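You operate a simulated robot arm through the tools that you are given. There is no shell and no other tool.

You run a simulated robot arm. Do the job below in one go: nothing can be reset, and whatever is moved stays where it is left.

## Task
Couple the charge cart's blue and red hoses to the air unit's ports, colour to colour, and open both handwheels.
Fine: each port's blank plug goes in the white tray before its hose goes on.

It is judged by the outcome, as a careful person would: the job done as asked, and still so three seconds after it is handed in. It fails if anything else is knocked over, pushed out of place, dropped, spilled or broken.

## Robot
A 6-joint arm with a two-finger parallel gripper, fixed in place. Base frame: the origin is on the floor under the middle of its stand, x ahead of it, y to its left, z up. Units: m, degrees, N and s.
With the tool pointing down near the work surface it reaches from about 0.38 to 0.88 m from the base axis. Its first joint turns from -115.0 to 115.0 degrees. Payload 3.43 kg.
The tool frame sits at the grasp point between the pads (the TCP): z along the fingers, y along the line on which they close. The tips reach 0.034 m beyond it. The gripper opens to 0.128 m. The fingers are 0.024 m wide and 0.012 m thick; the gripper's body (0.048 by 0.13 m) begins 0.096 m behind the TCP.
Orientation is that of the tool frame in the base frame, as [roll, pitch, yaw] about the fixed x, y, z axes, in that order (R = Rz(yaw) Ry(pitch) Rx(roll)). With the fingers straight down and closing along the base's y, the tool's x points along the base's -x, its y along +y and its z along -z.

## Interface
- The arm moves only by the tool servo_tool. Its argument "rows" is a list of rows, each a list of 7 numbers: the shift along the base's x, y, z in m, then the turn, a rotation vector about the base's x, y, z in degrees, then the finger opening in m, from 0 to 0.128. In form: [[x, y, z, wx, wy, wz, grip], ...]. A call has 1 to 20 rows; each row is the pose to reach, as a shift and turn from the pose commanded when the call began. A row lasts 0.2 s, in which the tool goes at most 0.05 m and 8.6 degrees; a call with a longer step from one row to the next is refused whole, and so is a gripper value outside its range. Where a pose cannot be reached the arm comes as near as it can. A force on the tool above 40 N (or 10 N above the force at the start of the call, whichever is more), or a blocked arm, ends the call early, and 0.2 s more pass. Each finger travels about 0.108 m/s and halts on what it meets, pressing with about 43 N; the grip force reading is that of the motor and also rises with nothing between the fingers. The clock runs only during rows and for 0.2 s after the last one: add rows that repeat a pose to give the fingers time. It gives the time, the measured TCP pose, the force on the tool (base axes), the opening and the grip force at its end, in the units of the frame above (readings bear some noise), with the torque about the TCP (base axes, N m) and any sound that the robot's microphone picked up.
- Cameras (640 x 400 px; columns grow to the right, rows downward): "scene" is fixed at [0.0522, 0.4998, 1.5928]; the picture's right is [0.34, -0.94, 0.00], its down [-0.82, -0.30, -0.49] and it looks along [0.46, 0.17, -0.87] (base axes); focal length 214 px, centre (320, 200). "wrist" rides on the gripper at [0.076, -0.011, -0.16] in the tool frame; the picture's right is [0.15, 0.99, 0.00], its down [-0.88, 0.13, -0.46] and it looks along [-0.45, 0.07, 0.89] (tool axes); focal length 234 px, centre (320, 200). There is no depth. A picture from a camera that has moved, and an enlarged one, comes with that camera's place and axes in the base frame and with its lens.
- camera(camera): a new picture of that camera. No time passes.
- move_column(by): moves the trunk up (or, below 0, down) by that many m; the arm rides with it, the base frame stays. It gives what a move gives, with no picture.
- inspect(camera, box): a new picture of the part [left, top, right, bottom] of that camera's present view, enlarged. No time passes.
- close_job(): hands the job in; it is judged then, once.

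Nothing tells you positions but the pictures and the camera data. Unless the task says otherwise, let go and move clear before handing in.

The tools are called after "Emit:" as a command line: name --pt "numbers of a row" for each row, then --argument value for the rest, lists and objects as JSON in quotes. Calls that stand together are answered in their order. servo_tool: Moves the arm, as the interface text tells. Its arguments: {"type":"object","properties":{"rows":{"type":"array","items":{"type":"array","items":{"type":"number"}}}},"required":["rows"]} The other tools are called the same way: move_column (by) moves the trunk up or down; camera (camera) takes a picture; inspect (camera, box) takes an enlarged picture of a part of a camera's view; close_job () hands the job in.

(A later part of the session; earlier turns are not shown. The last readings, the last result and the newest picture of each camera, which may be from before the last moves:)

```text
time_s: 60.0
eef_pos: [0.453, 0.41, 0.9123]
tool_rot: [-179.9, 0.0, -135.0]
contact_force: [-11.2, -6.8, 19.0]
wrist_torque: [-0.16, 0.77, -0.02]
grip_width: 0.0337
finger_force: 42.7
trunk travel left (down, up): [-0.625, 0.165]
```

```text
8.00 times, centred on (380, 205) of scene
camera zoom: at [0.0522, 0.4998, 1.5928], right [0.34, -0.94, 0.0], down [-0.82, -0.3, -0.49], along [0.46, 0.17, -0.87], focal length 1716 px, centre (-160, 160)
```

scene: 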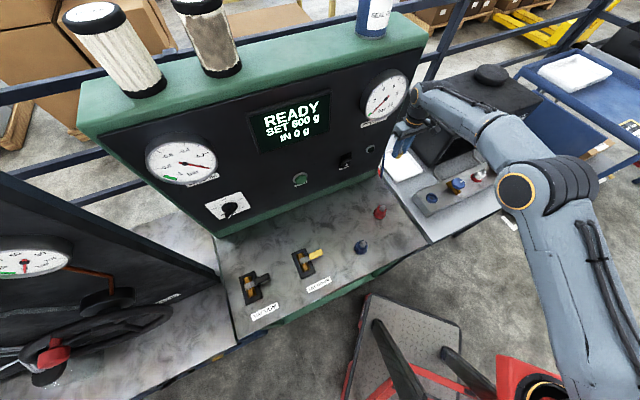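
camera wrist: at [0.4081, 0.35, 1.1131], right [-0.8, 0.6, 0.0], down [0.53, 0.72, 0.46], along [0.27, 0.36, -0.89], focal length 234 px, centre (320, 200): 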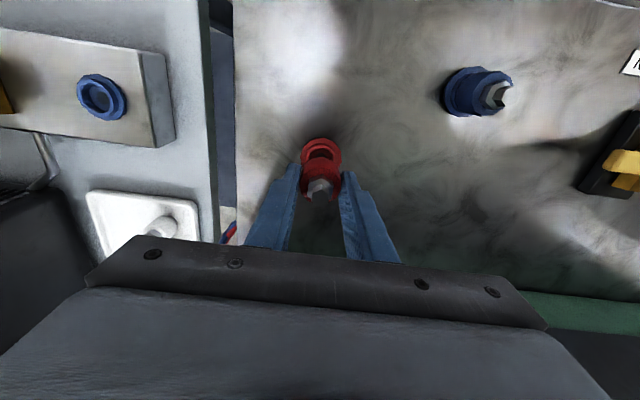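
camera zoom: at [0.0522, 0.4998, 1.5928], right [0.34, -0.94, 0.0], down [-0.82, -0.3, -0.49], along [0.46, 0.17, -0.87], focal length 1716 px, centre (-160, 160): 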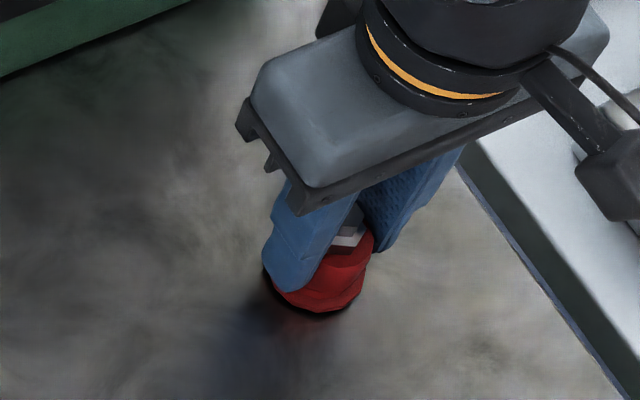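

Seated again. Releasing, rising and checking it, then I'll go look for the hose ends.

Emit:
servo_tool --pt "0 0 0 0 0 0 0.036" --pt "0 0 0 0 0 0 0.045" --pt "0 0 0 0 0 0 0.06" --pt "0 0 0.02 0 0 0 0.06" --pt "0 0 0.06 0 0 0 0.06" --pt "0 0 0.098 0 0 0 0.06"

Emit:
inspect --camera "wrist" --box '[270, 100, 370, 200]'

Emit:
inspect --camera "scene" --box '[340, 190, 410, 260]'

```text
time_s: 61.5
eef_pos: [0.4546, 0.4098, 1.0111]
tool_rot: [-179.9, -0.1, -135.0]
contact_force: [-0.2, 0.1, 0.0]
wrist_torque: [-0.03, 0.0, 0.02]
grip_width: 0.0601
finger_force: 0.1
trunk travel left (down, up): [-0.625, 0.165]
```

```text
4.00 times, centred on (320, 150) of wrist
camera zoom: at [0.4092, 0.35, 1.1709], right [-0.8, 0.6, 0.0], down [0.53, 0.72, 0.45], along [0.27, 0.36, -0.89], focal length 937 px, centre (320, 400)
```

zoom: 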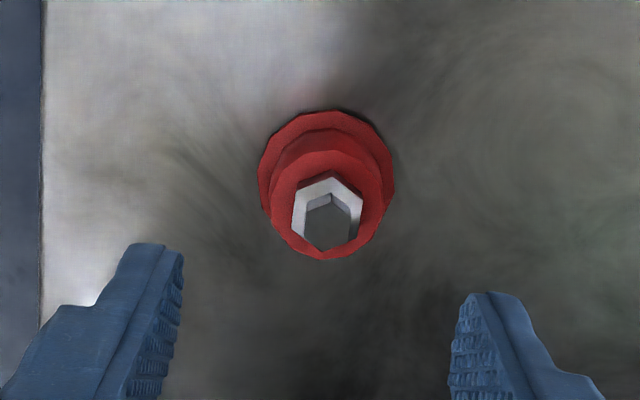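

```text
5.71 times, centred on (375, 225) of scene
camera zoom: at [0.0522, 0.4998, 1.5928], right [0.34, -0.94, 0.0], down [-0.82, -0.3, -0.49], along [0.46, 0.17, -0.87], focal length 1226 px, centre (6, 57)
```

zoom: 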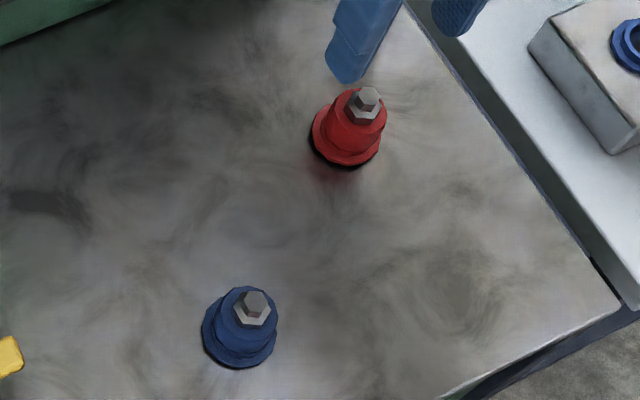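

The red piece is back exactly as it was. Now I'll position the camera over the table, tilted toward the gap under the cart's bench, to trace the hoses to their ends.

Emit:
servo_tool --pt "0 0 0.04 0 0 0 0.06" --pt "0.022 -0.0265 0.04 0 0 6.5 0.06" --pt "0.044 -0.053 0.04 0 0 13 0.06" --pt "0.066 -0.0795 0.04 0 0 19.5 0.06" --pt "0.088 -0.106 0.04 0 0 26 0.06" --pt "0.11 -0.1325 0.04 0 0 32.5 0.06" --pt "0.132 -0.159 0.04 0 0 39 0.06" --pt "0.1535 -0.1855 0.04 0 0 45 0.06"

Emit:
servo_tool --pt "0 0 0 7.5 0 0 0.06" --pt "0 0 0 15 0 0 0.06" --pt "0 0 -0.02 22.5 0 0 0.06" --pt "0 0 -0.04 30 0 0 0.06"

Emit:
camera --camera "wrist"

Emit:
inspect --camera "wrist" --box '[200, 60, 520, 260]'

```text
time_s: 63.2
eef_pos: [0.6073, 0.2272, 1.0493]
tool_rot: [-180.0, 0.0, -89.9]
contact_force: [0.7, 0.6, -0.3]
wrist_torque: [-0.04, -0.03, -0.03]
grip_width: 0.0598
finger_force: 0.0
trunk travel left (down, up): [-0.625, 0.165]
```

```text
time_s: 64.2
eef_pos: [0.6077, 0.2263, 1.0103]
tool_rot: [-179.9, 30.1, -90.0]
contact_force: [-0.1, 0.3, 0.2]
wrist_torque: [-0.01, -0.02, 0.0]
grip_width: 0.06
finger_force: 0.1
trunk travel left (down, up): [-0.625, 0.165]
```

```text
taken
camera wrist: at [0.6194, 0.0824, 1.1102], right [-0.99, -0.13, -0.08], down [-0.13, 0.53, 0.84], along [-0.06, 0.84, -0.54], focal length 234 px, centre (320, 200)
```

wrist: 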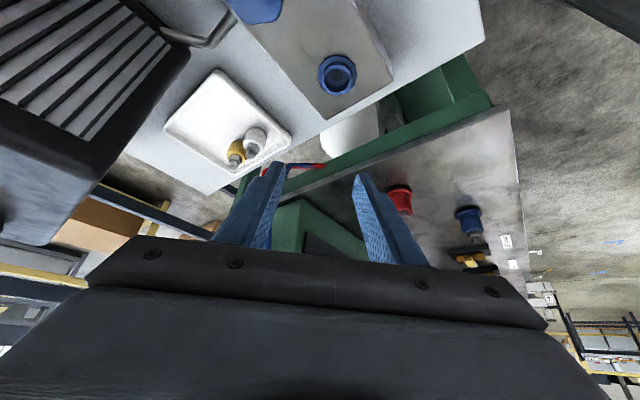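

```text
2.00 times, centred on (360, 160) of wrist
camera zoom: at [0.6194, 0.0824, 1.1102], right [-0.99, -0.13, -0.08], down [-0.13, 0.53, 0.84], along [-0.06, 0.84, -0.54], focal length 468 px, centre (240, 280)
```

zoom: 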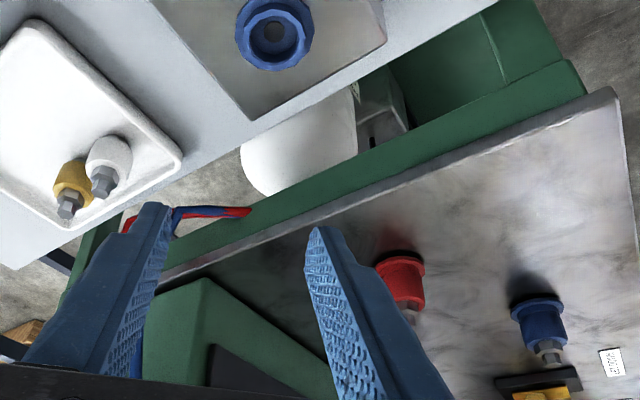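

The hoses pass under a green apron beneath the bench and I can't see their ends from up here. I'll pull back to the open floor in front and lower the trunk to look under the bench.

Emit:
servo_tool --pt "0 0 0.03 0 0 0 0.06" --pt "-0.02 -0.035 0.04 0 0 0 0.06" --pt "-0.045 -0.07 0.04 0 0 0 0.06" --pt "-0.07 -0.105 0.04 0 0 0 0.06" --pt "-0.095 -0.14 0.04 0 0 0 0.06" --pt "-0.12 -0.175 0.04 0 0 0 0.06" --pt "-0.14 -0.21 0.04 0 0 0 0.06" --pt "-0.158 -0.246 0.04 0 0 0 0.06"

Emit:
camera --camera "wrist"

Emit:
camera --camera "scene"

```text
time_s: 66.0
eef_pos: [0.4494, -0.0199, 1.0491]
tool_rot: [-179.9, 29.9, -90.0]
contact_force: [-0.4, -0.1, 0.2]
wrist_torque: [-0.04, 0.02, 0.0]
grip_width: 0.0602
finger_force: 0.0
trunk travel left (down, up): [-0.625, 0.165]
```

```text
taken
camera wrist: at [0.4614, -0.164, 1.1497], right [-0.99, -0.13, -0.07], down [-0.13, 0.53, 0.83], along [-0.07, 0.84, -0.55], focal length 234 px, centre (320, 200)
```

wrist: 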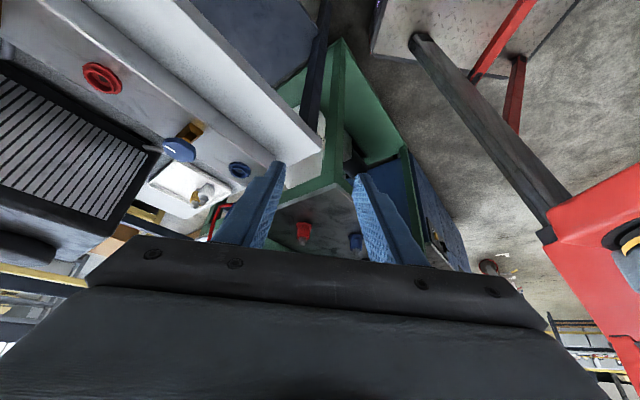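

```text
taken
```

scene: 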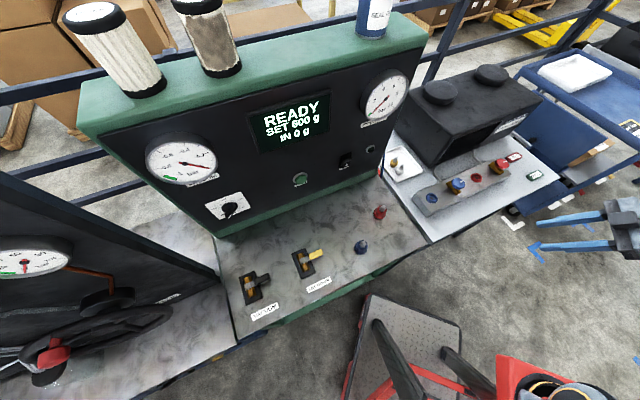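

Emit:
move_column --by -0.3

Emit:
camera --camera "wrist"

```text
time_s: 69.0
eef_pos: [0.4494, -0.0201, 0.7496]
tool_rot: [-179.8, 30.0, -90.0]
contact_force: [-0.9, 0.6, 1.2]
wrist_torque: [-0.01, -0.01, -0.05]
grip_width: 0.0597
finger_force: 0.0
trunk travel left (down, up): [-0.325, 0.465]
```

```text
taken
camera wrist: at [0.4606, -0.1647, 0.85], right [-0.99, -0.13, -0.07], down [-0.13, 0.53, 0.83], along [-0.07, 0.84, -0.55], focal length 234 px, centre (320, 200)
```

wrist: 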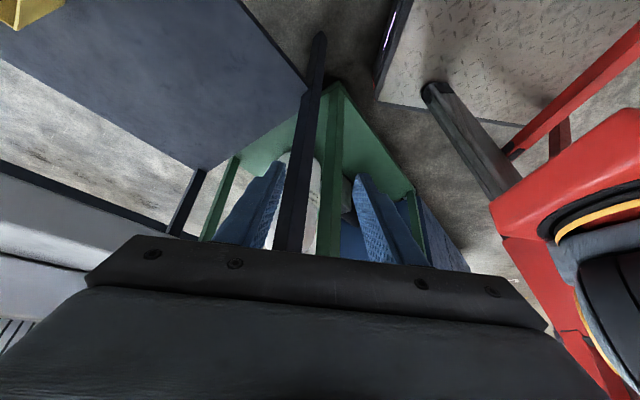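

Emit:
servo_tool --pt "0 0 0 7 0 0 0.1" --pt "0 0 0 14 0 0 0.128" --pt "0 0 0 21 0 0 0.128" --pt "0 0 0 28 0 0 0.128" --pt "0 0 0 33 0 0 0.128"

Emit:
camera --camera "wrist"

Emit:
inspect --camera "wrist" --box '[180, 60, 460, 270]'

```text
time_s: 70.2
eef_pos: [0.4497, -0.021, 0.7501]
tool_rot: [-179.8, 63.1, -89.9]
contact_force: [0.4, 0.5, -0.5]
wrist_torque: [-0.02, -0.02, 0.01]
grip_width: 0.1278
finger_force: 0.1
trunk travel left (down, up): [-0.325, 0.465]
```

```text
taken
camera wrist: at [0.4605, -0.1957, 0.7544], right [-0.99, -0.06, -0.13], down [-0.13, -0.01, 0.99], along [-0.06, 1.0, 0.0], focal length 234 px, centre (320, 200)
```

wrist: 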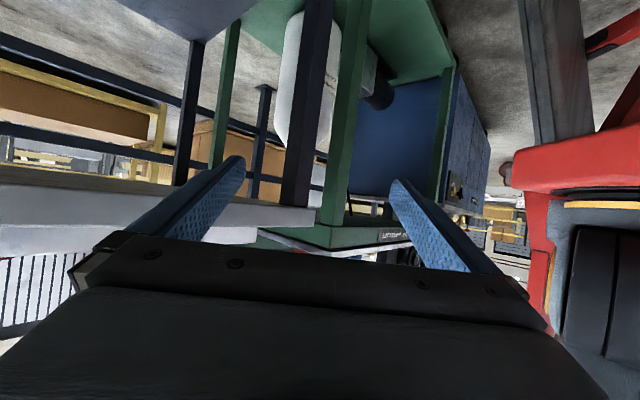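

```text
1.90 times, centred on (320, 165) of wrist
camera zoom: at [0.4605, -0.1957, 0.7544], right [-0.99, -0.06, -0.13], down [-0.13, -0.01, 0.99], along [-0.06, 1.0, 0.0], focal length 446 px, centre (320, 267)
```

zoom: 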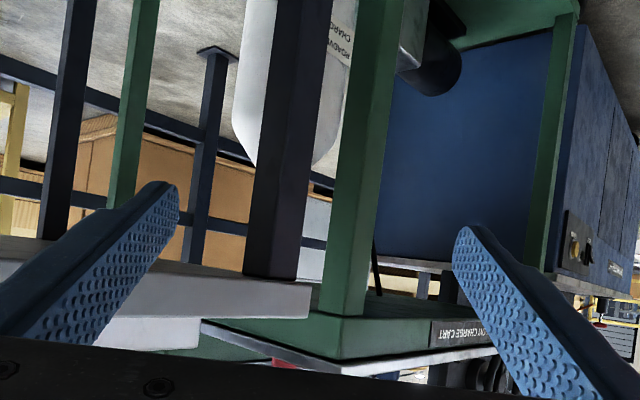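

Emit:
move_column --by -0.15

Emit:
servo_tool --pt "0 0 0 7 0 0 0.128" --pt "0 0 0 14 0 0 0.128" --pt "0 0 0 21 0 0 0.128" --pt "0 0 0 27 0 0 0.128"

Emit:
camera --camera "wrist"

Emit:
inspect --camera "wrist" --box '[200, 60, 460, 260]'

```text
time_s: 72.0
eef_pos: [0.4489, -0.0201, 0.599]
tool_rot: [-179.9, 63.0, -89.9]
contact_force: [-0.1, 0.0, -0.6]
wrist_torque: [0.0, -0.02, 0.0]
grip_width: 0.1278
finger_force: 0.1
trunk travel left (down, up): [-0.175, 0.615]
```

```text
time_s: 73.0
eef_pos: [0.4493, -0.0197, 0.6003]
tool_rot: [-8.1, 89.9, 81.8]
contact_force: [0.6, 0.2, 0.1]
wrist_torque: [0.01, 0.02, 0.02]
grip_width: 0.1278
finger_force: 0.0
trunk travel left (down, up): [-0.175, 0.615]
```

```text
taken
camera wrist: at [0.4606, -0.1787, 0.5233], right [-0.99, 0.0, -0.15], down [-0.13, -0.46, 0.88], along [-0.07, 0.89, 0.45], focal length 234 px, centre (320, 200)
```

wrist: 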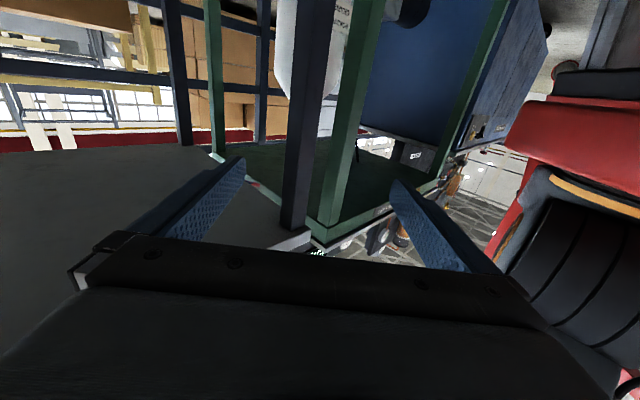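

```text
2.00 times, centred on (330, 160) of wrist
camera zoom: at [0.4606, -0.1787, 0.5233], right [-0.99, 0.0, -0.15], down [-0.13, -0.46, 0.88], along [-0.07, 0.89, 0.45], focal length 468 px, centre (300, 280)
```

zoom: 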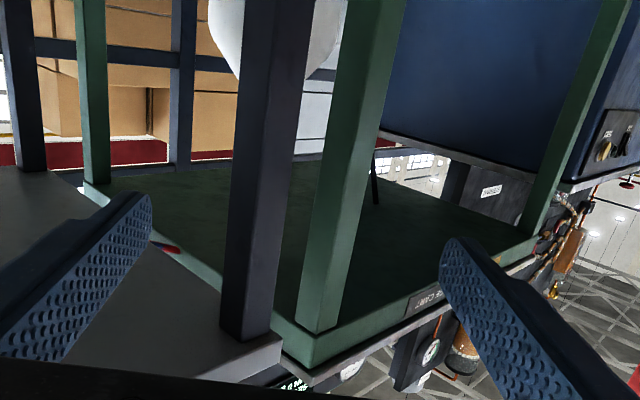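

Emit:
inspect --camera "wrist" --box '[230, 160, 330, 230]'

Emit:
inspect --camera "wrist" --box '[340, 100, 420, 180]'

```text
5.71 times, centred on (280, 195) of wrist
camera zoom: at [0.4606, -0.1787, 0.5233], right [-0.99, 0.0, -0.15], down [-0.13, -0.46, 0.88], along [-0.07, 0.89, 0.45], focal length 1338 px, centre (549, 229)
```

zoom: 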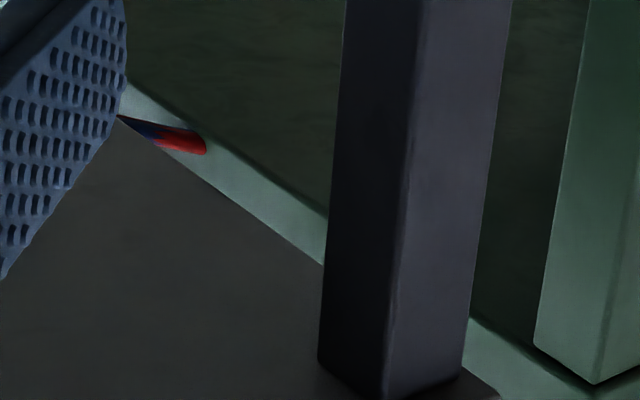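

```text
5.00 times, centred on (380, 140) of wrist
camera zoom: at [0.4606, -0.1787, 0.5233], right [-0.99, 0.0, -0.15], down [-0.13, -0.46, 0.88], along [-0.07, 0.89, 0.45], focal length 1171 px, centre (20, 500)
```

zoom: 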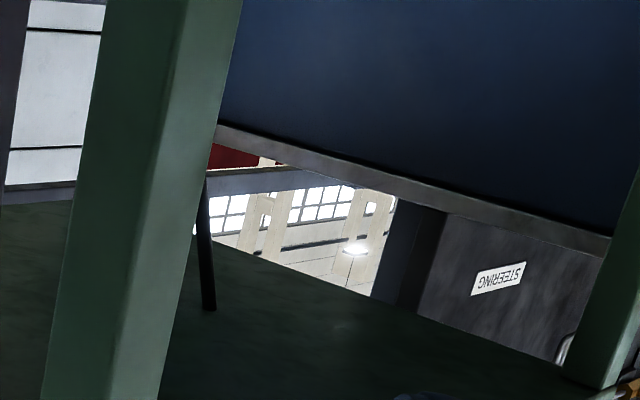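

The hoses run into the side of the bench itself, so the bench is fed internally and the red and blue pieces parked on it are the hose ends. I'll return to working height, retracing my moves.

Emit:
servo_tool --pt "0 0 0 -7 0 0 0.128" --pt "0 0 0 -14 0 0 0.1" --pt "0 0 0 -21 0 0 0.08" --pt "0 0 0 -27 0 0 0.06"

Emit:
move_column --by 0.45

Emit:
servo_tool --pt "0 0 0 -8 0 0 0.06" --pt "0 0 0 -16 0 0 0.06" --pt "0 0 0 -24 0 0 0.06" --pt "0 0 0 -32 0 0 0.06" --pt "0 0 0 -40 0 0 0.06" --pt "0 0 0 -48 0 0 0.06" --pt "0 0 0 -56 0 0 0.06" --pt "0 0 0 -63 0 0 0.06"

```text
time_s: 74.0
eef_pos: [0.4495, -0.0201, 0.5994]
tool_rot: [180.0, 63.0, -90.1]
contact_force: [-0.5, -0.9, 0.1]
wrist_torque: [0.02, 0.01, -0.01]
grip_width: 0.0603
finger_force: 0.1
trunk travel left (down, up): [-0.175, 0.615]
```

```text
refused: 0.45 is not a number from -0.4 to 0.4
```

```text
time_s: 75.8
eef_pos: [0.4492, -0.0213, 0.5989]
tool_rot: [-179.8, -0.1, -90.0]
contact_force: [0.4, -0.1, 0.1]
wrist_torque: [-0.02, -0.01, -0.02]
grip_width: 0.0599
finger_force: 0.1
trunk travel left (down, up): [-0.175, 0.615]
```

Emit:
move_column --by 0.4

Emit:
move_column --by 0.05

Emit:
camera --camera "scene"

```text
time_s: 79.6
eef_pos: [0.4494, -0.0204, 1.0003]
tool_rot: [-180.0, -0.1, -90.0]
contact_force: [-0.1, 0.1, 0.4]
wrist_torque: [0.02, 0.01, -0.01]
grip_width: 0.0598
finger_force: 0.1
trunk travel left (down, up): [-0.575, 0.215]
```

```text
time_s: 80.5
eef_pos: [0.4492, -0.0199, 1.0489]
tool_rot: [-179.9, -0.1, -90.0]
contact_force: [0.3, 0.6, -0.3]
wrist_torque: [0.0, 0.03, 0.02]
grip_width: 0.0601
finger_force: 0.1
trunk travel left (down, up): [-0.625, 0.165]
```

```text
taken
```

scene: 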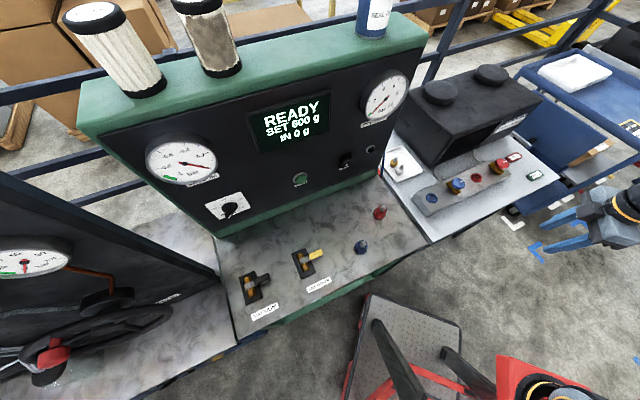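

All is as it should be. Going to the red coupling again, same grip as before.

Emit:
servo_tool --pt "0 0.04 0 0 0 -6 0.06" --pt "0 0.08 0 0 0 -12 0.06" --pt "0 0.12 0 0 0 -18 0.06" --pt "0 0.16 0 0 0 -24 0.06" --pt "0 0.2 0 0 0 -30 0.06" --pt "0.001 0.24 0 0 0 -36 0.06" --pt "0.002 0.28 0 0 0 -42 0.06" --pt "0.003 0.32 0 0 0 -45 0.06" --pt "0.004 0.36 0 0 0 -45 0.06" --pt "0.004 0.4 0 0 0 -45 0.06" --pt "0.004 0.433 0 0 0 -45 0.06" --pt "0.004 0.433 -0.038 0 0 -45 0.06"

Emit:
inspect --camera "wrist" --box '[270, 100, 370, 200]'

```text
time_s: 83.2
eef_pos: [0.4528, 0.4129, 1.0098]
tool_rot: [-180.0, 0.0, -134.9]
contact_force: [0.5, 0.1, -0.2]
wrist_torque: [0.02, 0.0, 0.04]
grip_width: 0.0599
finger_force: 0.1
trunk travel left (down, up): [-0.625, 0.165]
```

```text
4.00 times, centred on (320, 150) of wrist
camera zoom: at [0.4072, 0.3529, 1.1698], right [-0.8, 0.6, 0.0], down [0.53, 0.72, 0.46], along [0.27, 0.36, -0.89], focal length 937 px, centre (320, 400)
```

zoom: 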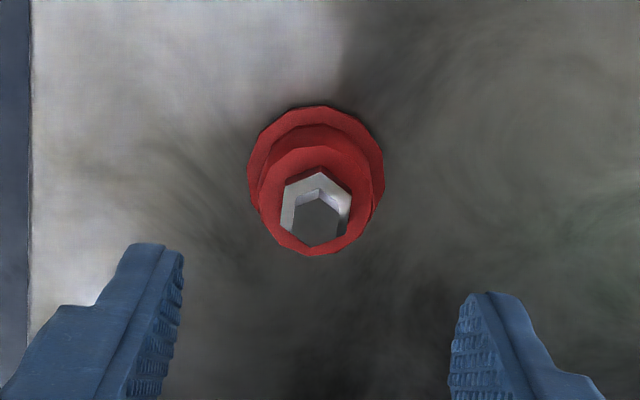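

Emit:
servo_tool --pt "0.0002 -0.0013 -0.03 0 0 0 0.06" --pt "0.0002 -0.0013 -0.06 0 0 0 0.06" --pt "0.0002 -0.0013 -0.085 0 0 0 0.06" --pt "0.0002 -0.0013 -0.097 0 0 0 0.06" --pt "0.0002 -0.0013 -0.097 0 0 0 0.04" --pt "0.0002 -0.0013 -0.097 0 0 0 0.025" --pt "0.0002 -0.0013 -0.097 0 0 0 0.02" --pt "0.0002 -0.0013 -0.097 0 0 0 0.02"

Emit:
inspect --camera "wrist" --box '[270, 120, 370, 220]'

```text
time_s: 85.0
eef_pos: [0.4536, 0.4117, 0.9154]
tool_rot: [-179.9, 0.0, -134.9]
contact_force: [-0.6, -1.0, -0.4]
wrist_torque: [0.15, 0.14, -0.02]
grip_width: 0.0336
finger_force: 42.9
trunk travel left (down, up): [-0.625, 0.165]
```

```text
4.00 times, centred on (320, 170) of wrist
camera zoom: at [0.4083, 0.3508, 1.074], right [-0.8, 0.6, 0.0], down [0.53, 0.72, 0.46], along [0.27, 0.36, -0.89], focal length 937 px, centre (320, 320)
```

zoom: 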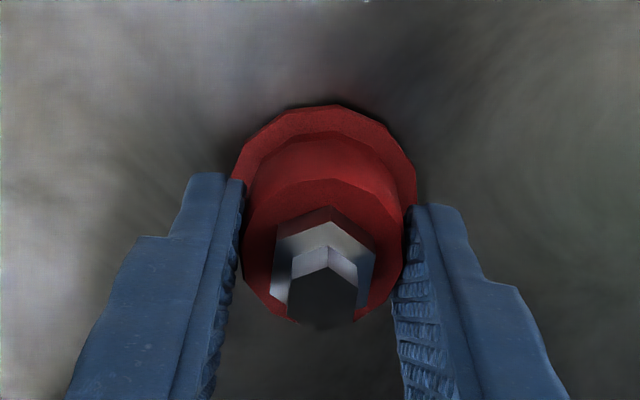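

Gripped and centred. Lifting the red coupling clear, then carrying it along a straight line above the manifold to the red port.

Emit:
servo_tool --pt "0 0 0.004 0 0 0 0.02" --pt "0 0 0.01 0 0 0 0.02" --pt "0 0 0.02 0 0 0 0.02" --pt "0 0 0.04 0 0 0 0.02" --pt "0 0 0.08 0 0 0 0.02" --pt "0 0 0.115 0 0 0 0.02"

Emit:
servo_tool --pt "0.026 -0.0292 0 0 0 0 0.02" --pt "0.0521 -0.0583 0 0 0 0 0.02" --pt "0.0782 -0.0874 0 0 0 0 0.02" --pt "0.1042 -0.1166 0 0 0 0 0.02" --pt "0.1303 -0.1457 0 0 0 0 0.02" --pt "0.1563 -0.1749 0 0 0 0 0.02" --pt "0.1824 -0.204 0 0 0 0 0.02" --pt "0.2084 -0.2332 0 0 0 0 0.02" --pt "0.2345 -0.2623 0 0 0 0 0.02" --pt "0.2605 -0.2915 0 0 0 0 0.02" --pt "0.2866 -0.3206 0 0 0 0 0.02" --pt "0.3126 -0.3498 0 0 0 0 0.02" --pt "0.3126 -0.3498 0 0 0 0 0.02"

Emit:
camera --camera "wrist"

Emit:
camera --camera "scene"

```text
time_s: 86.3
eef_pos: [0.4529, 0.4108, 1.0282]
tool_rot: [-179.9, -0.1, -134.9]
contact_force: [0.1, 0.6, -1.8]
wrist_torque: [-0.03, 0.02, -0.02]
grip_width: 0.0334
finger_force: 43.0
trunk travel left (down, up): [-0.625, 0.165]
```

```text
time_s: 89.2
eef_pos: [0.7678, 0.0633, 1.0288]
tool_rot: [-179.9, 0.0, -135.0]
contact_force: [-0.4, -0.2, -1.1]
wrist_torque: [-0.02, 0.01, 0.01]
grip_width: 0.0335
finger_force: 43.2
trunk travel left (down, up): [-0.625, 0.165]
```

```text
taken
camera wrist: at [0.7218, 0.0028, 1.1884], right [-0.8, 0.6, 0.0], down [0.53, 0.72, 0.46], along [0.27, 0.36, -0.89], focal length 234 px, centre (320, 200)
```

wrist: 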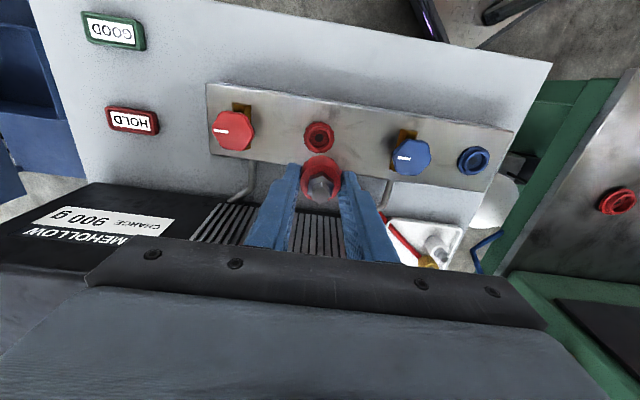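

```text
taken
```

scene: 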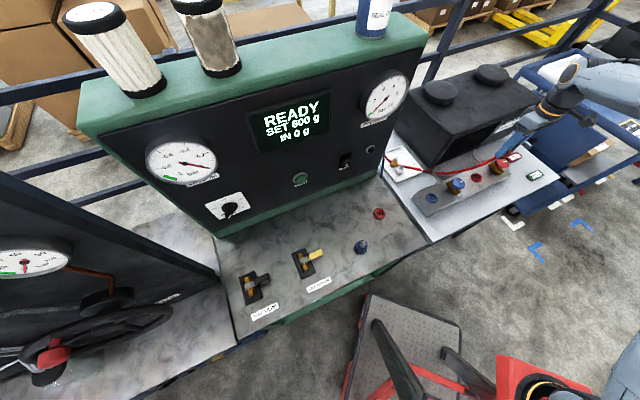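

The red hose has followed the coupling, so these are indeed the hose ends. I'll check the hose run near the tray and the alignment with the red port.

Emit:
inspect --camera "scene" --box '[370, 90, 570, 230]'

Emit:
inspect --camera "wrist" --box '[280, 110, 360, 210]'

Emit:
inspect --camera "wrist" --box '[360, 120, 520, 280]'

```text
2.86 times, centred on (470, 160) of scene
camera zoom: at [0.0522, 0.4998, 1.5928], right [0.34, -0.94, 0.0], down [-0.82, -0.3, -0.49], along [0.46, 0.17, -0.87], focal length 613 px, centre (-109, 314)
```

zoom: 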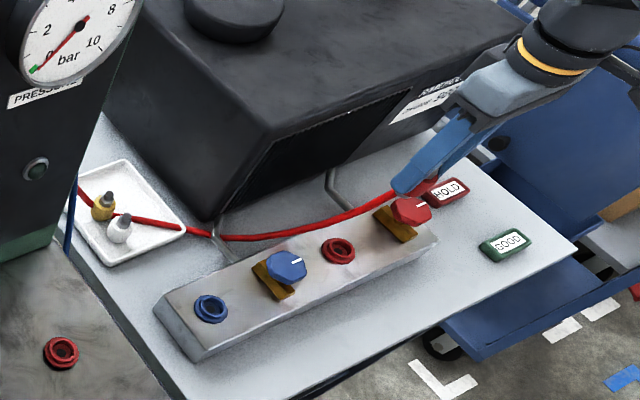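

```text
4.00 times, centred on (320, 160) of wrist
camera zoom: at [0.7218, 0.0028, 1.1884], right [-0.8, 0.6, 0.0], down [0.53, 0.72, 0.46], along [0.27, 0.36, -0.89], focal length 937 px, centre (320, 360)
```

zoom: 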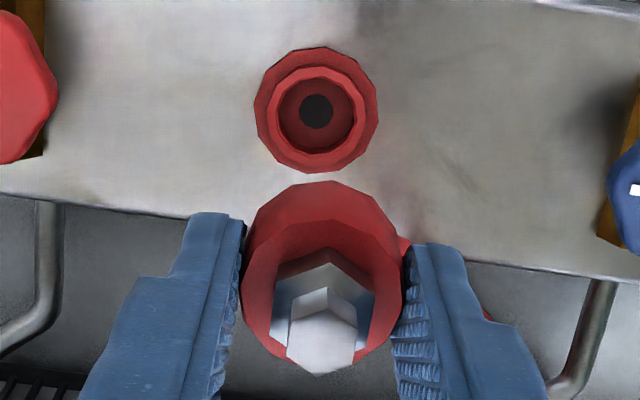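

```text
2.50 times, centred on (440, 200) of wrist
camera zoom: at [0.7218, 0.0028, 1.1884], right [-0.8, 0.6, 0.0], down [0.53, 0.72, 0.46], along [0.27, 0.36, -0.89], focal length 585 px, centre (20, 200)
```

zoom: 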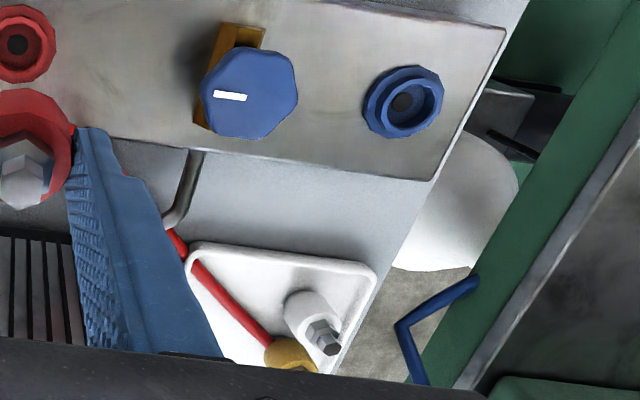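

Hose runs loosely across the tray without disturbing the plugs. I'll correct about 2.5 mm and descend to just above the red socket, then check before inserting.

Emit:
servo_tool --pt "0 -0.0025 -0.03 0 0 0 0.02" --pt "0 -0.0025 -0.06 0 0 0 0.02" --pt "0 -0.0025 -0.09 0 0 0 0.02" --pt "0 -0.0025 -0.1 0 0 0 0.02" --pt "0 -0.0025 -0.1 0 0 0 0.02"

Emit:
inspect --camera "wrist" --box '[280, 110, 360, 210]'

Emit:
inspect --camera "scene" --box '[455, 150, 515, 200]'

```text
time_s: 90.3
eef_pos: [0.7662, 0.0587, 0.9297]
tool_rot: [-179.9, 0.0, -135.0]
contact_force: [-0.6, 0.1, -1.6]
wrist_torque: [0.03, -0.01, -0.03]
grip_width: 0.0336
finger_force: 43.0
trunk travel left (down, up): [-0.625, 0.165]
```

```text
4.00 times, centred on (320, 160) of wrist
camera zoom: at [0.7209, -0.0011, 1.0882], right [-0.8, 0.6, 0.0], down [0.53, 0.72, 0.46], along [0.27, 0.36, -0.89], focal length 937 px, centre (320, 360)
```

zoom: 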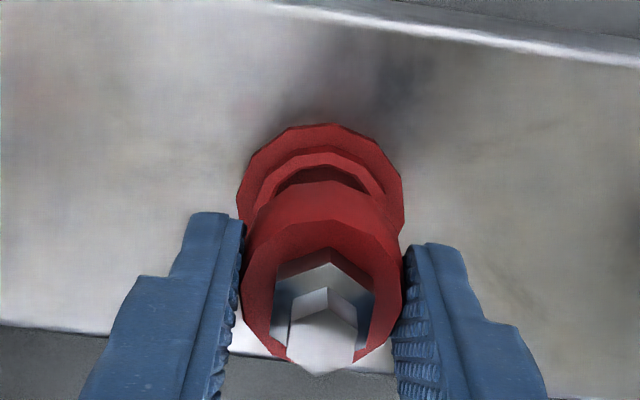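

```text
8.00 times, centred on (485, 175) of scene
camera zoom: at [0.0522, 0.4998, 1.5928], right [0.34, -0.94, 0.0], down [-0.82, -0.3, -0.49], along [0.46, 0.17, -0.87], focal length 1716 px, centre (-1000, 400)
```

zoom: 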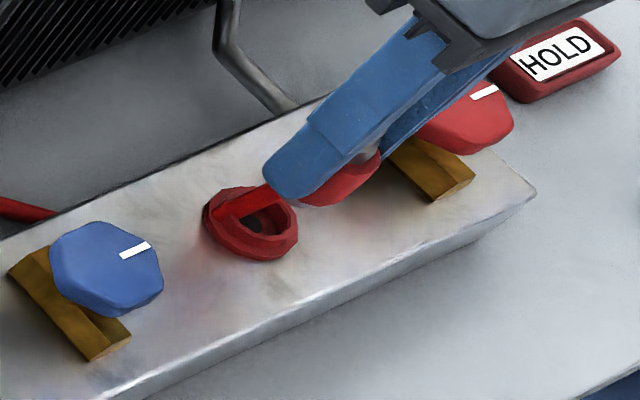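

I can see the port is about 2 mm further from me than the coupling; correcting, then lowering to the rim.

Emit:
servo_tool --pt "0.0018 0.0011 0 0 0 0 0.02" --pt "0.0018 0.0011 -0.005 0 0 0 0.02" --pt "0.0018 0.0011 -0.005 0 0 0 0.02"

Emit:
inspect --camera "wrist" --box '[280, 110, 360, 210]'

```text
time_s: 91.2
eef_pos: [0.7665, 0.0603, 0.9231]
tool_rot: [-179.8, 0.0, -135.0]
contact_force: [-0.2, -0.2, -1.3]
wrist_torque: [0.04, -0.02, 0.01]
grip_width: 0.0335
finger_force: 42.7
trunk travel left (down, up): [-0.625, 0.165]
```

```text
4.00 times, centred on (320, 160) of wrist
camera zoom: at [0.7224, 0.0007, 1.0836], right [-0.8, 0.6, 0.0], down [0.53, 0.72, 0.46], along [0.27, 0.36, -0.89], focal length 937 px, centre (320, 360)
```

zoom: 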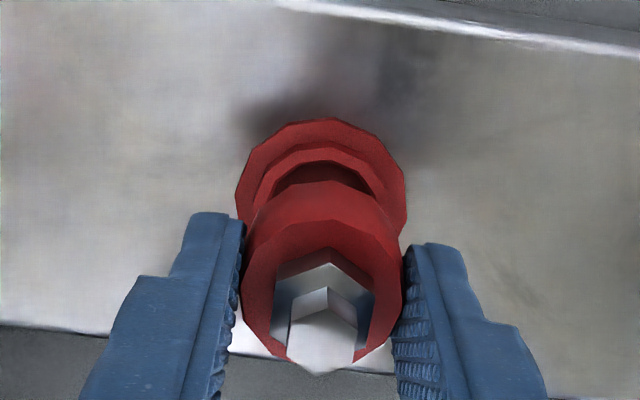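

Aligned within about half a millimetre. Inserting slowly.

Emit:
servo_tool --pt "-0.0003 0 -0.003 0 0 0 0.02" --pt "-0.0003 -0.0003 -0.006 0 0 0 0.02" --pt "-0.0003 -0.0003 -0.009 0 0 0 0.02" --pt "-0.0003 -0.0003 -0.012 0 0 0 0.02"

Emit:
inspect --camera "wrist" --box '[280, 110, 360, 210]'

```text
time_s: 92.2
eef_pos: [0.7669, 0.0599, 0.9129]
tool_rot: [-179.9, 0.0, -135.0]
contact_force: [0.0, 0.2, -1.8]
wrist_torque: [-0.03, -0.02, -0.04]
grip_width: 0.0335
finger_force: 43.2
trunk travel left (down, up): [-0.625, 0.165]
```

```text
4.00 times, centred on (320, 160) of wrist
camera zoom: at [0.7217, 0.0, 1.0725], right [-0.8, 0.6, 0.0], down [0.53, 0.72, 0.46], along [0.27, 0.36, -0.89], focal length 937 px, centre (320, 360)
```

zoom: 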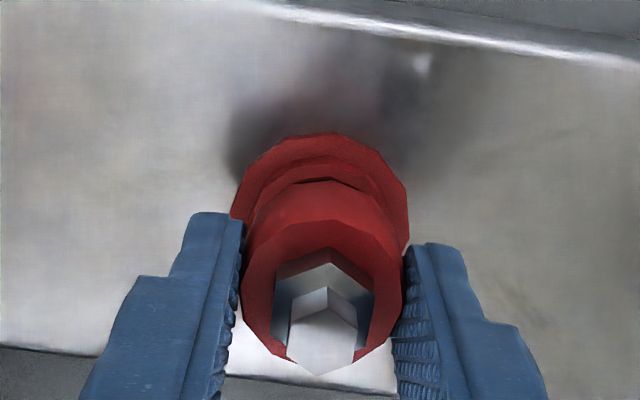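

Emit:
servo_tool --pt "0 0 -0.003 0 0 0 0.02" --pt "0 0 -0.006 0 0 0 0.02" --pt "0 0 -0.009 0 0 0 0.02" --pt "0 0 -0.011 0 0 0 0.02"

Emit:
inspect --camera "wrist" --box '[280, 110, 360, 210]'

```text
time_s: 93.2
eef_pos: [0.7682, 0.0603, 0.902]
tool_rot: [-179.9, 0.1, -135.0]
contact_force: [0.8, 0.3, -1.5]
wrist_torque: [-0.01, 0.01, -0.03]
grip_width: 0.0334
finger_force: 43.1
trunk travel left (down, up): [-0.625, 0.165]
```

```text
4.00 times, centred on (320, 160) of wrist
camera zoom: at [0.7219, -0.0003, 1.061], right [-0.8, 0.6, 0.0], down [0.53, 0.72, 0.46], along [0.27, 0.36, -0.89], focal length 937 px, centre (320, 360)
```

zoom: 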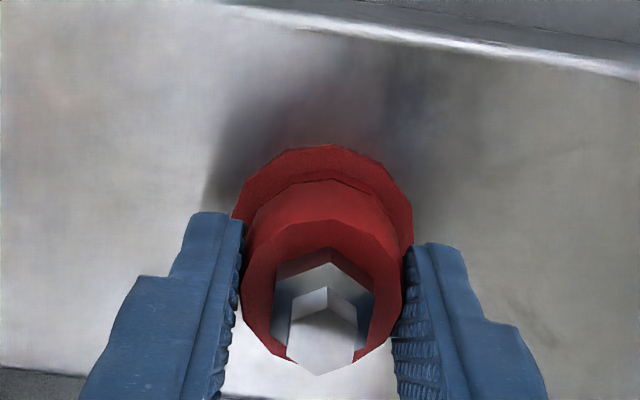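

Emit:
servo_tool --pt "0 0 -0.001 0 0 0 0.02" --pt "0 0 -0.002 0 0 0 0.02" --pt "0 0 -0.003 0 0 0 0.02" --pt "0 0 -0.004 0 0 0 0.02"

Emit:
inspect --camera "wrist" --box '[280, 110, 360, 210]'

```text
time_s: 94.2
eef_pos: [0.7674, 0.0591, 0.8981]
tool_rot: [-179.9, 0.0, -135.0]
contact_force: [-0.8, -0.4, 4.5]
wrist_torque: [-0.06, 0.23, -0.03]
grip_width: 0.0334
finger_force: 43.0
trunk travel left (down, up): [-0.625, 0.165]
```

```text
4.00 times, centred on (320, 160) of wrist
camera zoom: at [0.7218, -0.0005, 1.0573], right [-0.8, 0.6, 0.0], down [0.53, 0.72, 0.46], along [0.27, 0.36, -0.89], focal length 937 px, centre (320, 360)
```

zoom: 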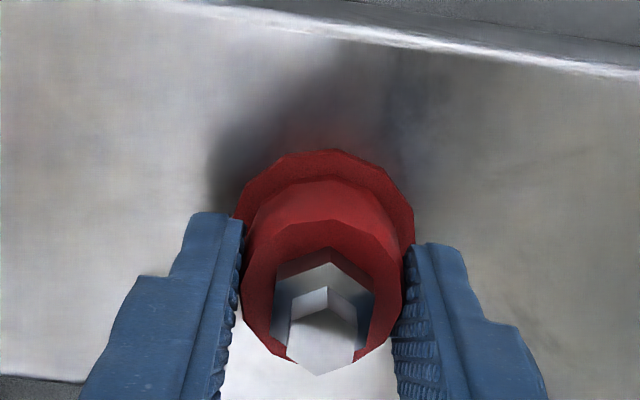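

Contact at the expected seat height. Pressing a little more to be sure it is fully home.

Emit:
servo_tool --pt "0 0 -0.001 0 0 0 0.02" --pt "0 0 -0.002 0 0 0 0.02" --pt "0 0 -0.002 0 0 0 0.02"

Emit:
inspect --camera "wrist" --box '[280, 110, 360, 210]'

Emit:
inspect --camera "scene" --box '[455, 150, 515, 200]'

```text
time_s: 95.0
eef_pos: [0.7674, 0.0592, 0.8961]
tool_rot: [-179.8, 0.1, -134.9]
contact_force: [0.7, -2.8, 9.1]
wrist_torque: [-0.08, 0.09, -0.05]
grip_width: 0.0338
finger_force: 43.2
trunk travel left (down, up): [-0.625, 0.165]
```

```text
4.00 times, centred on (320, 160) of wrist
camera zoom: at [0.7216, -0.0004, 1.0558], right [-0.8, 0.6, 0.0], down [0.53, 0.71, 0.46], along [0.27, 0.36, -0.89], focal length 937 px, centre (320, 360)
```

zoom: 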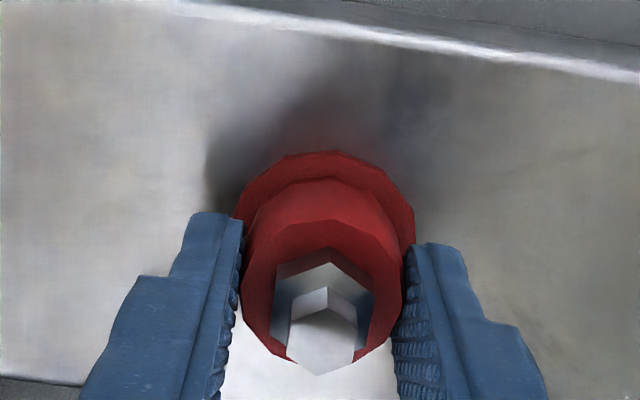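

```text
8.00 times, centred on (485, 175) of scene
camera zoom: at [0.0522, 0.4998, 1.5928], right [0.34, -0.94, 0.0], down [-0.82, -0.3, -0.49], along [0.46, 0.17, -0.87], focal length 1716 px, centre (-1000, 400)
```

zoom: 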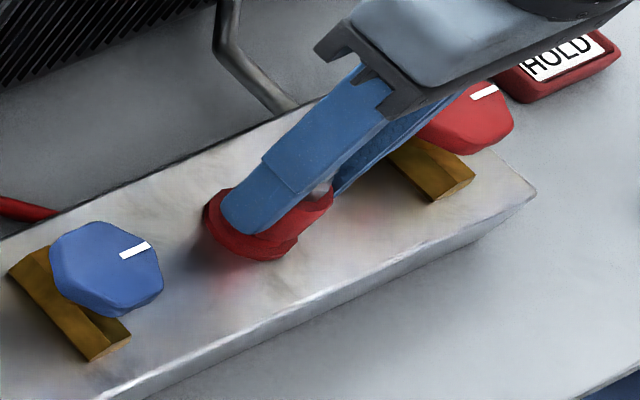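

It still gives a little under light force, so it's not at a hard stop. Continuing to press in small steps.

Emit:
servo_tool --pt "0 0 -0.001 0 0 0 0.02" --pt "0 0 -0.002 0 0 0 0.02" --pt "0 0 -0.003 0 0 0 0.02" --pt "0 0 -0.003 0 0 0 0.02"

Emit:
inspect --camera "wrist" --box '[280, 110, 360, 210]'

```text
time_s: 96.0
eef_pos: [0.768, 0.0603, 0.896]
tool_rot: [-179.8, 0.1, -135.0]
contact_force: [-4.0, -2.1, 34.3]
wrist_torque: [0.17, 0.55, -0.02]
grip_width: 0.0337
finger_force: 43.4
trunk travel left (down, up): [-0.625, 0.165]
```

```text
4.00 times, centred on (320, 160) of wrist
camera zoom: at [0.7214, -0.0004, 1.0545], right [-0.8, 0.6, 0.0], down [0.53, 0.71, 0.46], along [0.28, 0.37, -0.89], focal length 937 px, centre (320, 360)
```

zoom: 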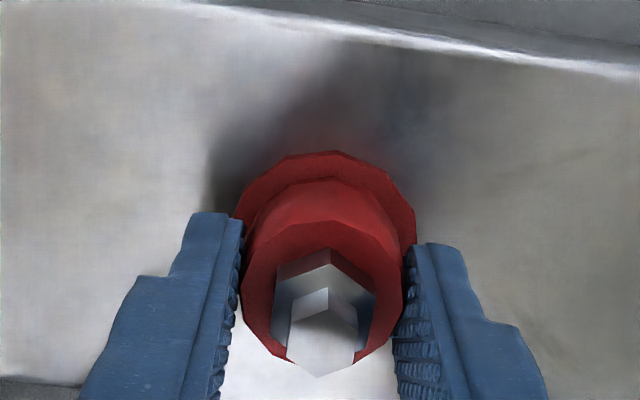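

Hard stop at 34 N: fully home. Unloading, opening the fingers, and rising straight up.

Emit:
servo_tool --pt "0 0 0.0025 0 0 0 0.02" --pt "0 0 0.003 0 0 0 0.036" --pt "0 0 0.003 0 0 0 0.045" --pt "0 0 0.003 0 0 0 0.06" --pt "0 0 0.003 0 0 0 0.06" --pt "0 0 0.03 0 0 0 0.06" --pt "0 0 0.07 0 0 0 0.06" --pt "0 0 0.11 0 0 0 0.06" --pt "0 0 0.145 0 0 0 0.06"

Emit:
inspect --camera "wrist" --box '[160, 80, 440, 260]'

Emit:
inspect --camera "scene" --box '[360, 110, 540, 240]'

```text
time_s: 98.0
eef_pos: [0.7682, 0.0597, 1.0372]
tool_rot: [-179.9, 0.0, -135.0]
contact_force: [-0.2, 0.4, 0.8]
wrist_torque: [0.04, 0.03, 0.01]
grip_width: 0.0601
finger_force: 0.1
trunk travel left (down, up): [-0.625, 0.165]
```

```text
2.22 times, centred on (300, 170) of wrist
camera zoom: at [0.7233, -0.0004, 1.1957], right [-0.8, 0.6, 0.0], down [0.53, 0.72, 0.45], along [0.27, 0.36, -0.89], focal length 520 px, centre (364, 267)
```

zoom: 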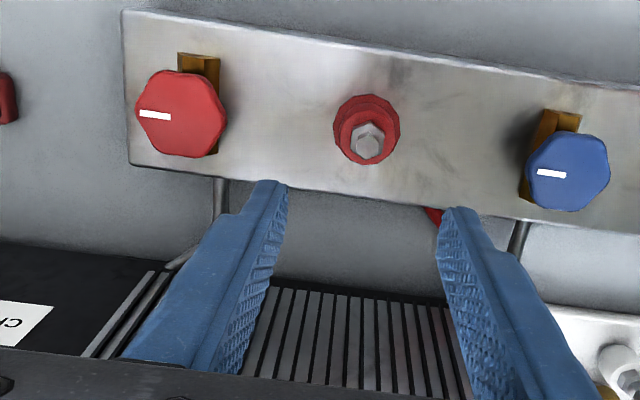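

```text
3.08 times, centred on (450, 175) of scene
camera zoom: at [0.0522, 0.4998, 1.5928], right [0.34, -0.94, 0.0], down [-0.82, -0.3, -0.49], along [0.46, 0.17, -0.87], focal length 660 px, centre (-80, 277)
```

zoom: 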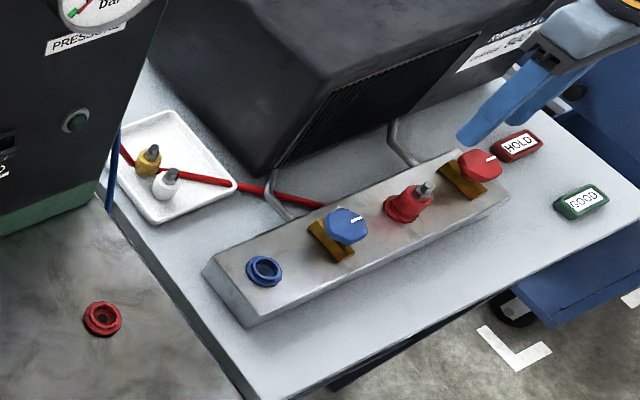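

The red hose is coupled and upright, plugs undisturbed. Now over to the blue coupling on the bench.

Emit:
servo_tool --pt "-0.029 0.024 0 0 0 0 0.06" --pt "-0.058 0.048 0 0 0 0 0.06" --pt "-0.087 0.072 0 0 0 0 0.06" --pt "-0.116 0.0965 0 0 0 0 0.06" --pt "-0.145 0.1206 0 0 0 0 0.06" --pt "-0.174 0.1447 0 0 0 0 0.06" --pt "-0.203 0.1689 0 0 0 0 0.06" --pt "-0.232 0.193 0 0 0 0 0.06" --pt "-0.261 0.2171 0 0 0 0 0.06" --pt "-0.29 0.2412 0 0 0 0 0.06" --pt "-0.319 0.2653 0 0 0 0 0.06" --pt "-0.348 0.2895 0 0 0 0 0.06" --pt "-0.377 0.3136 0 0 0 0 0.06" --pt "-0.406 0.3377 0 0 0 0 0.06" --pt "-0.435 0.3618 0 0 0 0 0.06" --pt "-0.4645 0.385 0 0 0 0 0.06" --pt "-0.4645 0.385 -0.027 0 0 0 0.06" --pt "-0.4645 0.385 -0.027 0 0 0 0.06"

Emit:
camera --camera "wrist"

Emit:
inspect --camera "wrist" --box '[270, 100, 370, 200]'

```text
time_s: 101.8
eef_pos: [0.3029, 0.4439, 1.0125]
tool_rot: [-179.8, 0.0, -135.0]
contact_force: [-0.2, -0.4, -1.1]
wrist_torque: [-0.02, 0.02, 0.01]
grip_width: 0.0599
finger_force: 0.0
trunk travel left (down, up): [-0.625, 0.165]
```

```text
taken
camera wrist: at [0.2575, 0.3846, 1.1716], right [-0.8, 0.6, 0.0], down [0.53, 0.72, 0.46], along [0.27, 0.36, -0.89], focal length 234 px, centre (320, 200)
```

wrist: 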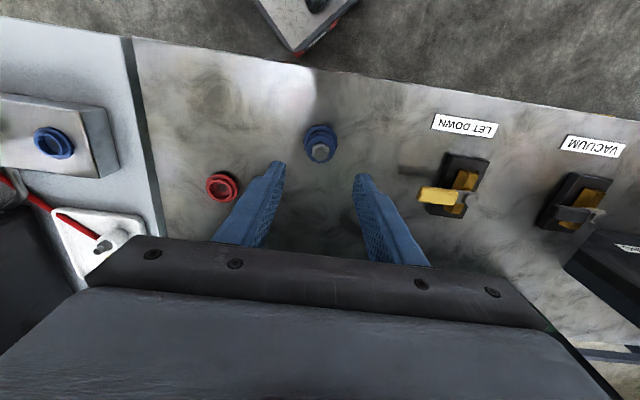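

```text
4.00 times, centred on (320, 150) of wrist
camera zoom: at [0.2575, 0.3846, 1.1716], right [-0.8, 0.6, 0.0], down [0.53, 0.72, 0.46], along [0.27, 0.36, -0.89], focal length 937 px, centre (320, 400)
```

zoom: 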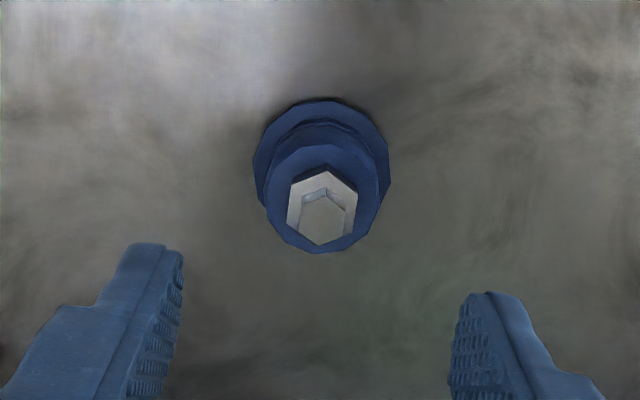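

Blue coupling is centred sideways; small 2.6 mm correction toward me, then down and grip.

Emit:
servo_tool --pt "-0.0019 -0.0019 -0.03 0 0 0 0.06" --pt "-0.0019 -0.0019 -0.06 0 0 0 0.06" --pt "-0.0019 -0.0019 -0.085 0 0 0 0.06" --pt "-0.0019 -0.0019 -0.0995 0 0 0 0.06" --pt "-0.0019 -0.0019 -0.0995 0 0 0 0.04" --pt "-0.0019 -0.0019 -0.0995 0 0 0 0.025" --pt "-0.0019 -0.0019 -0.0995 0 0 0 0.02" --pt "-0.0019 -0.0019 -0.0995 0 0 0 0.02"

Emit:
inspect --camera "wrist" --box '[280, 110, 360, 210]'

```text
time_s: 103.5
eef_pos: [0.301, 0.4414, 0.9125]
tool_rot: [-179.9, 0.0, -135.0]
contact_force: [-1.3, 0.6, -0.1]
wrist_torque: [0.1, 0.09, -0.07]
grip_width: 0.0336
finger_force: 43.1
trunk travel left (down, up): [-0.625, 0.165]
```

```text
4.00 times, centred on (320, 160) of wrist
camera zoom: at [0.2552, 0.3825, 1.0711], right [-0.8, 0.6, 0.0], down [0.53, 0.72, 0.46], along [0.27, 0.36, -0.89], focal length 937 px, centre (320, 360)
```

zoom: 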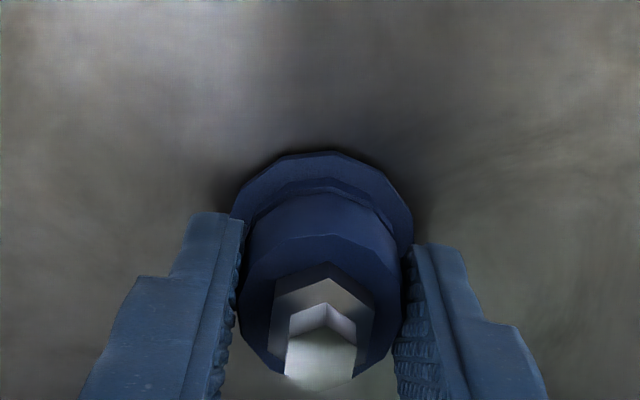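

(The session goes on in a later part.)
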